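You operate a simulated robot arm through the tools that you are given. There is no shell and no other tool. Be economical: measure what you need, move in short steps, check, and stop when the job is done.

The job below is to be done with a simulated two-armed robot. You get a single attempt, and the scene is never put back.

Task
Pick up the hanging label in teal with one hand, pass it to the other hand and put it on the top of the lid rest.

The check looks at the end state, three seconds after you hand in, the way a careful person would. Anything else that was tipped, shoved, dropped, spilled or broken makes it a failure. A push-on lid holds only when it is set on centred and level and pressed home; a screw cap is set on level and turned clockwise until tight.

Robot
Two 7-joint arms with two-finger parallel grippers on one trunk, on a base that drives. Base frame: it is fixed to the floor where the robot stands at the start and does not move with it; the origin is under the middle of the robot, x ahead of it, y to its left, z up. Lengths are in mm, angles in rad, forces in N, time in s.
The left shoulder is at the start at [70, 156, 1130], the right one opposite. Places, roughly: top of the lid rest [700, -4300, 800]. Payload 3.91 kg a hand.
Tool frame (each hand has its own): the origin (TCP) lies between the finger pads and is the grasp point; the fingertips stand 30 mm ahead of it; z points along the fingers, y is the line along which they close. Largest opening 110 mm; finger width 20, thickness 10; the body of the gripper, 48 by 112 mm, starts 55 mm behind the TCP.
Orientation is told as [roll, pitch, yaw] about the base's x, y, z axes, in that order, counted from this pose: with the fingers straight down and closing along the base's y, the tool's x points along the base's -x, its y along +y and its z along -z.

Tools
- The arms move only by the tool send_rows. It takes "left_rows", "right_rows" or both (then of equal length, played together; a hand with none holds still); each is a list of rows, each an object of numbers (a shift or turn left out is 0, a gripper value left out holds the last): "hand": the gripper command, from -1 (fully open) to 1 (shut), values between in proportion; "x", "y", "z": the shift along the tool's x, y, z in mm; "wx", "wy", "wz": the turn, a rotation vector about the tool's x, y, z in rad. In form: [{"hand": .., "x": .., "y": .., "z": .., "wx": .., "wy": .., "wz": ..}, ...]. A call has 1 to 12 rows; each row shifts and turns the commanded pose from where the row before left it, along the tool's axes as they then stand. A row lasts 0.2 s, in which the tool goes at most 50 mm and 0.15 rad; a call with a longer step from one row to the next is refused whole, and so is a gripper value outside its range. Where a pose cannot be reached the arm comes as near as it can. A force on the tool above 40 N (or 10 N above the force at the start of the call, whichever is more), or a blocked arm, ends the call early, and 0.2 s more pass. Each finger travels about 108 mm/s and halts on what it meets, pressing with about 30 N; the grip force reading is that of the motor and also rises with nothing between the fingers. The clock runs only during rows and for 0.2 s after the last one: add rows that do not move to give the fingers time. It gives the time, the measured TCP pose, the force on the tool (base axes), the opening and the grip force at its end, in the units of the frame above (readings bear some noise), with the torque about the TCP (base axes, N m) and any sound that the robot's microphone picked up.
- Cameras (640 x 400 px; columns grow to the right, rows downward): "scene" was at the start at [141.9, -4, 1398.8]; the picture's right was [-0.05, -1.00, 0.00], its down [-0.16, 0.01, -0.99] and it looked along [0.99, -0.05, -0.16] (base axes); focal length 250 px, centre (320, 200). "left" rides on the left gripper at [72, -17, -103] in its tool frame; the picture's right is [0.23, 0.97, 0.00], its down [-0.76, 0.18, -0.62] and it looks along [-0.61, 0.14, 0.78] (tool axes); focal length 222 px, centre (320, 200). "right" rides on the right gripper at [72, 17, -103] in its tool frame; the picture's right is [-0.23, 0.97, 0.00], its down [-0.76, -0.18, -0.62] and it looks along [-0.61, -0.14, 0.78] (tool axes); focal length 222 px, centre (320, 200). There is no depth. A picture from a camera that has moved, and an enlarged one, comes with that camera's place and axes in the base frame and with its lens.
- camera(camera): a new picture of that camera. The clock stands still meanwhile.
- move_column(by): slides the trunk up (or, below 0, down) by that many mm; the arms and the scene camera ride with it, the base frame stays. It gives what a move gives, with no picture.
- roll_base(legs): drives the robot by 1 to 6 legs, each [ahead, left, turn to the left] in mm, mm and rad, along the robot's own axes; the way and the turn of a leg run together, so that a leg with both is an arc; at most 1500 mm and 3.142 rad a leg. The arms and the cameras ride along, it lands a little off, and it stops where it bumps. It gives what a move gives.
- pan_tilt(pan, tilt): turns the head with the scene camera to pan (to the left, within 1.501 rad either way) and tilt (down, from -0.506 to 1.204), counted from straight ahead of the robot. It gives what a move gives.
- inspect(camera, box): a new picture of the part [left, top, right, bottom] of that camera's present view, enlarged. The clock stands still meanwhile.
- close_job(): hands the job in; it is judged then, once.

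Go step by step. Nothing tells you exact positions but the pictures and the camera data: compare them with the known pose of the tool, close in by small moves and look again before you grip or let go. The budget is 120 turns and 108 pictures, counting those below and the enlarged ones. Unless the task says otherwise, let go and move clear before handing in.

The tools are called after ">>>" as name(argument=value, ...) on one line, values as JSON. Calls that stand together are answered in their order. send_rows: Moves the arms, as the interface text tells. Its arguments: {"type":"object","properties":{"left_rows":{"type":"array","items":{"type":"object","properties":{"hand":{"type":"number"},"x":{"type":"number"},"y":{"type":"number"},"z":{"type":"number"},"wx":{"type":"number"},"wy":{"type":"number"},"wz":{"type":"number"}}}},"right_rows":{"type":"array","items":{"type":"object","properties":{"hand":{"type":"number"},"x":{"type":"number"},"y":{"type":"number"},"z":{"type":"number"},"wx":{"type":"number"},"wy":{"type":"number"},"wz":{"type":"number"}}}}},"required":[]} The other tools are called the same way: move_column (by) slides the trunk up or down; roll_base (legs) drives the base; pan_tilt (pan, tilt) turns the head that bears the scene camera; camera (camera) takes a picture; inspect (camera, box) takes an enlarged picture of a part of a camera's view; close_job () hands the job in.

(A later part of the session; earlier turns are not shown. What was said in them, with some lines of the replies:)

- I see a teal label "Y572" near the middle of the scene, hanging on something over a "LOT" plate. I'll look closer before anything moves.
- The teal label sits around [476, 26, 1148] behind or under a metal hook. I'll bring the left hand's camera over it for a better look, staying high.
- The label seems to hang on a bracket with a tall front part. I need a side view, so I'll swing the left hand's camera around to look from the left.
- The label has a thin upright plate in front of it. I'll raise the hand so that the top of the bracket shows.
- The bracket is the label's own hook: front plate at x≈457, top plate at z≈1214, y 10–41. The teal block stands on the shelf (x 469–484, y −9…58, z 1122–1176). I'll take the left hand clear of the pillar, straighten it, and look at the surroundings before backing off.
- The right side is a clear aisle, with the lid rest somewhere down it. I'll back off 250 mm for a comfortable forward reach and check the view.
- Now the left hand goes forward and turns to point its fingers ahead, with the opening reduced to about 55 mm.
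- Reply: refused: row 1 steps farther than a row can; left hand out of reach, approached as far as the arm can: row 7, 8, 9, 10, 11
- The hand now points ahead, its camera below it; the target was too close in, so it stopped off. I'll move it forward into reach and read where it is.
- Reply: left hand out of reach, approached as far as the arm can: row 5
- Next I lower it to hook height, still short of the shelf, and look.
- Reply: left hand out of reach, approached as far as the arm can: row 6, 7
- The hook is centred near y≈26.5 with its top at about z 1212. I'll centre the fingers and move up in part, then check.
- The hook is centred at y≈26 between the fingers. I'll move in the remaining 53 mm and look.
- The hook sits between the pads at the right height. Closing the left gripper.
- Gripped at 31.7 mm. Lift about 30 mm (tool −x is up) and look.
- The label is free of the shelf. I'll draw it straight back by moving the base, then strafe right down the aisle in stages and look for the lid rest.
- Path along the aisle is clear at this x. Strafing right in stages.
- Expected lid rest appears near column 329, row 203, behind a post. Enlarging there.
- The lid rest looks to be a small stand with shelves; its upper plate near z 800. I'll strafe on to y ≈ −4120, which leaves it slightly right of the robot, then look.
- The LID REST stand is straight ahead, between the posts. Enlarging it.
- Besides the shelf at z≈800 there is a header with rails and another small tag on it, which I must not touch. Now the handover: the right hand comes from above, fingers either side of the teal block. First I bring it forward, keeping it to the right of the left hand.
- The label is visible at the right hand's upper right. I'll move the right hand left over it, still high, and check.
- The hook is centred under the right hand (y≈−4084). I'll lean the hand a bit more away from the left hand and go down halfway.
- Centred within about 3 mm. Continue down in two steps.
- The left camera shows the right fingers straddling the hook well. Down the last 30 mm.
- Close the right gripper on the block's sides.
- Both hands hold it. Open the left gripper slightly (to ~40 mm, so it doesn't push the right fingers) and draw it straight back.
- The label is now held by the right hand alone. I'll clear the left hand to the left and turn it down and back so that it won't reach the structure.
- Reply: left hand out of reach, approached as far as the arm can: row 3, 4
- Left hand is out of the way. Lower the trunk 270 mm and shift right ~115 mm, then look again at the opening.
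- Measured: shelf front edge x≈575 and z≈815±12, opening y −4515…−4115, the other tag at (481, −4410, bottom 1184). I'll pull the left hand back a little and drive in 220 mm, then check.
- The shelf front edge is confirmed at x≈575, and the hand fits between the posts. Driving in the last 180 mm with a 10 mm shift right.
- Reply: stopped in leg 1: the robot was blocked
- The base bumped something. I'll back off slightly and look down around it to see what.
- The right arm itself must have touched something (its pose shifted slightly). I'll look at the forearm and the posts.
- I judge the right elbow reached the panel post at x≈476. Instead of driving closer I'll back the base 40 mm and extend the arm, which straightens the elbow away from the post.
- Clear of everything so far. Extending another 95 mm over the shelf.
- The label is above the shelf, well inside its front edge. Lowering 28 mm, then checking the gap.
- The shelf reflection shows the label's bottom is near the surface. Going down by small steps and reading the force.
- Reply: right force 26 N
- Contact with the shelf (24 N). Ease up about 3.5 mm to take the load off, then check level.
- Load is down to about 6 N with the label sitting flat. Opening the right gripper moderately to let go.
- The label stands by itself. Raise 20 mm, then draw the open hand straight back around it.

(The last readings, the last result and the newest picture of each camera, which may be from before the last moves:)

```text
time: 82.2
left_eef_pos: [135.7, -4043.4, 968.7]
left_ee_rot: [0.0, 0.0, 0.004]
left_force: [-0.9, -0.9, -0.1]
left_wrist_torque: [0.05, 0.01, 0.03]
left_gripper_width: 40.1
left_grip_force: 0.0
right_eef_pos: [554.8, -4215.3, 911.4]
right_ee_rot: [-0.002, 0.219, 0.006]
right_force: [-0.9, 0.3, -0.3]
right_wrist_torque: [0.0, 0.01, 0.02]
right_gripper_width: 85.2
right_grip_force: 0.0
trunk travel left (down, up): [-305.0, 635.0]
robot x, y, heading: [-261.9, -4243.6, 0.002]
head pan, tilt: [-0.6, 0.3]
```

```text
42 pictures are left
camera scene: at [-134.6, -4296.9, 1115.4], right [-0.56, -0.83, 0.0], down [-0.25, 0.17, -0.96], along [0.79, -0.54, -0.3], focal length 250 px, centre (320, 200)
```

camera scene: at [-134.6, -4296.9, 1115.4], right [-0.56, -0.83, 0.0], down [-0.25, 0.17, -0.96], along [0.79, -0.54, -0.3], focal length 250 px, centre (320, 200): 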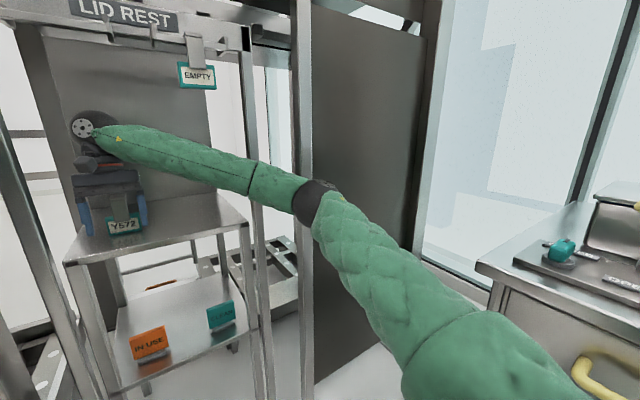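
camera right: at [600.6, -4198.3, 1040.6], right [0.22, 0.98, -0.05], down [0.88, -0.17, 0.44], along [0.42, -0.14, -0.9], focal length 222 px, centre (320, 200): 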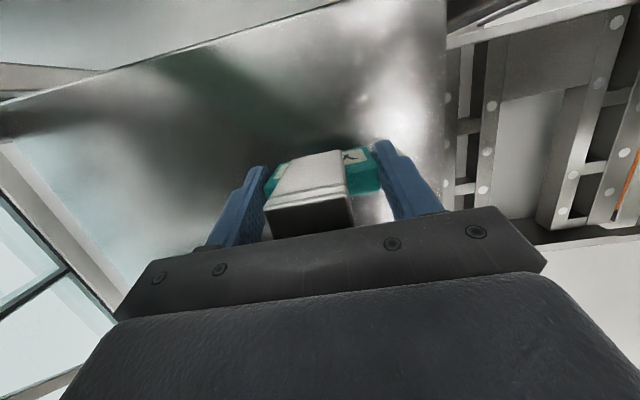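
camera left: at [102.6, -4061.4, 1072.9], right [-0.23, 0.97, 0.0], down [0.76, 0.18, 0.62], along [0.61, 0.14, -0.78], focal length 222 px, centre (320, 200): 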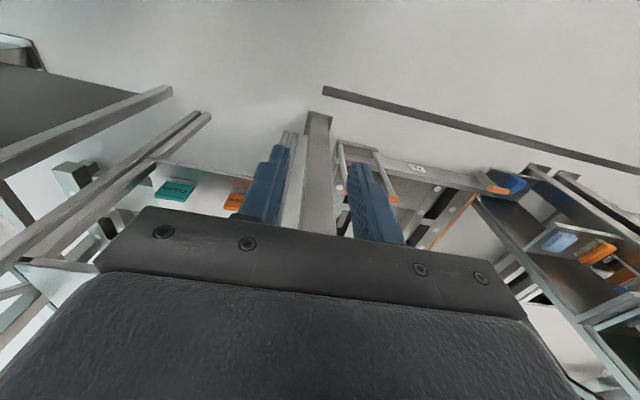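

The hand is free of the label. Back the base off 300 mm along the same way and take a last look.

>>> roll_base(legs=[[-300, 0, 0]])

>>> pan_tilt(pan=-0.2, tilt=0.3)

>>> inspect(camera="scene", box=[180, 20, 400, 240])

>>> camera(camera="scene")

```text
time: 84.2
left_eef_pos: [-168.2, -4044.4, 969.9]
left_ee_rot: [0.001, -0.001, 0.005]
left_force: [-0.7, 0.9, 0.5]
left_wrist_torque: [0.02, 0.0, 0.0]
left_gripper_width: 40.0
left_grip_force: 0.0
right_eef_pos: [250.2, -4217.1, 913.4]
right_ee_rot: [-0.002, 0.222, 0.007]
right_force: [0.0, 0.2, 0.6]
right_wrist_torque: [0.01, 0.0, 0.07]
right_gripper_width: 85.2
right_grip_force: 0.1
trunk travel left (down, up): [-305.0, 635.0]
robot x, y, heading: [-563.1, -4245.6, 0.004]
head pan, tilt: [-0.6, 0.3]
```

```text
time: 85.1
left_eef_pos: [-167.5, -4044.3, 969.6]
left_ee_rot: [0.001, -0.001, 0.005]
left_force: [-0.8, 0.1, -0.5]
left_wrist_torque: [0.04, 0.0, -0.02]
left_gripper_width: 40.1
left_grip_force: 0.1
right_eef_pos: [251.2, -4217.2, 912.6]
right_ee_rot: [-0.002, 0.219, 0.007]
right_force: [0.6, 0.3, -0.8]
right_wrist_torque: [0.0, -0.01, -0.02]
right_gripper_width: 85.1
right_grip_force: 0.0
trunk travel left (down, up): [-305.0, 635.0]
robot x, y, heading: [-563.9, -4249.1, 0.005]
head pan, tilt: [-0.201, 0.3]
```

```text
1.82 times, centred on (290, 130) of scene
camera zoom: at [-423.6, -4263.9, 1115.4], right [-0.2, -0.98, 0.0], down [-0.29, 0.06, -0.96], along [0.94, -0.19, -0.3], focal length 455 px, centre (374, 327)
```

zoom: 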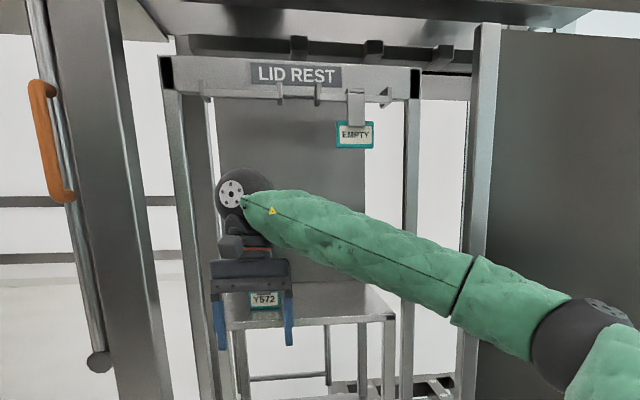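

```text
40 pictures are left
camera scene: at [-423.6, -4263.9, 1115.4], right [-0.2, -0.98, 0.0], down [-0.29, 0.06, -0.96], along [0.94, -0.19, -0.3], focal length 250 px, centre (320, 200)
```

scene: 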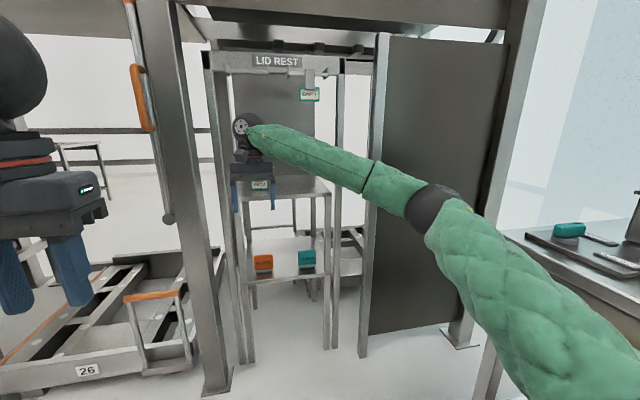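

The teal Y572 label stands upright on the lid rest. Both hands are clear and nothing else looks disturbed, so I'm handing in.

>>> close_job()

```text
The job is handed in.
```

The teal label marked Y572 was picked up with the left hand, passed to the right hand and is standing upright on top of the lid rest.

- **Which label:** there were two teal labels with hooks. I took Y572, which stood on the "LOT" shelf where the robot started. The other, marked EMPTY, was hanging on the lid rest itself, and I left it alone. If that was the one you meant, the wrong label was moved.
- **Contact on the way:** the left gripper pressed lightly on a pillar at the start. The base also stopped once at the lid rest when the right arm bumped something, probably a panel post. Nothing looked moved in the pictures I took after that.
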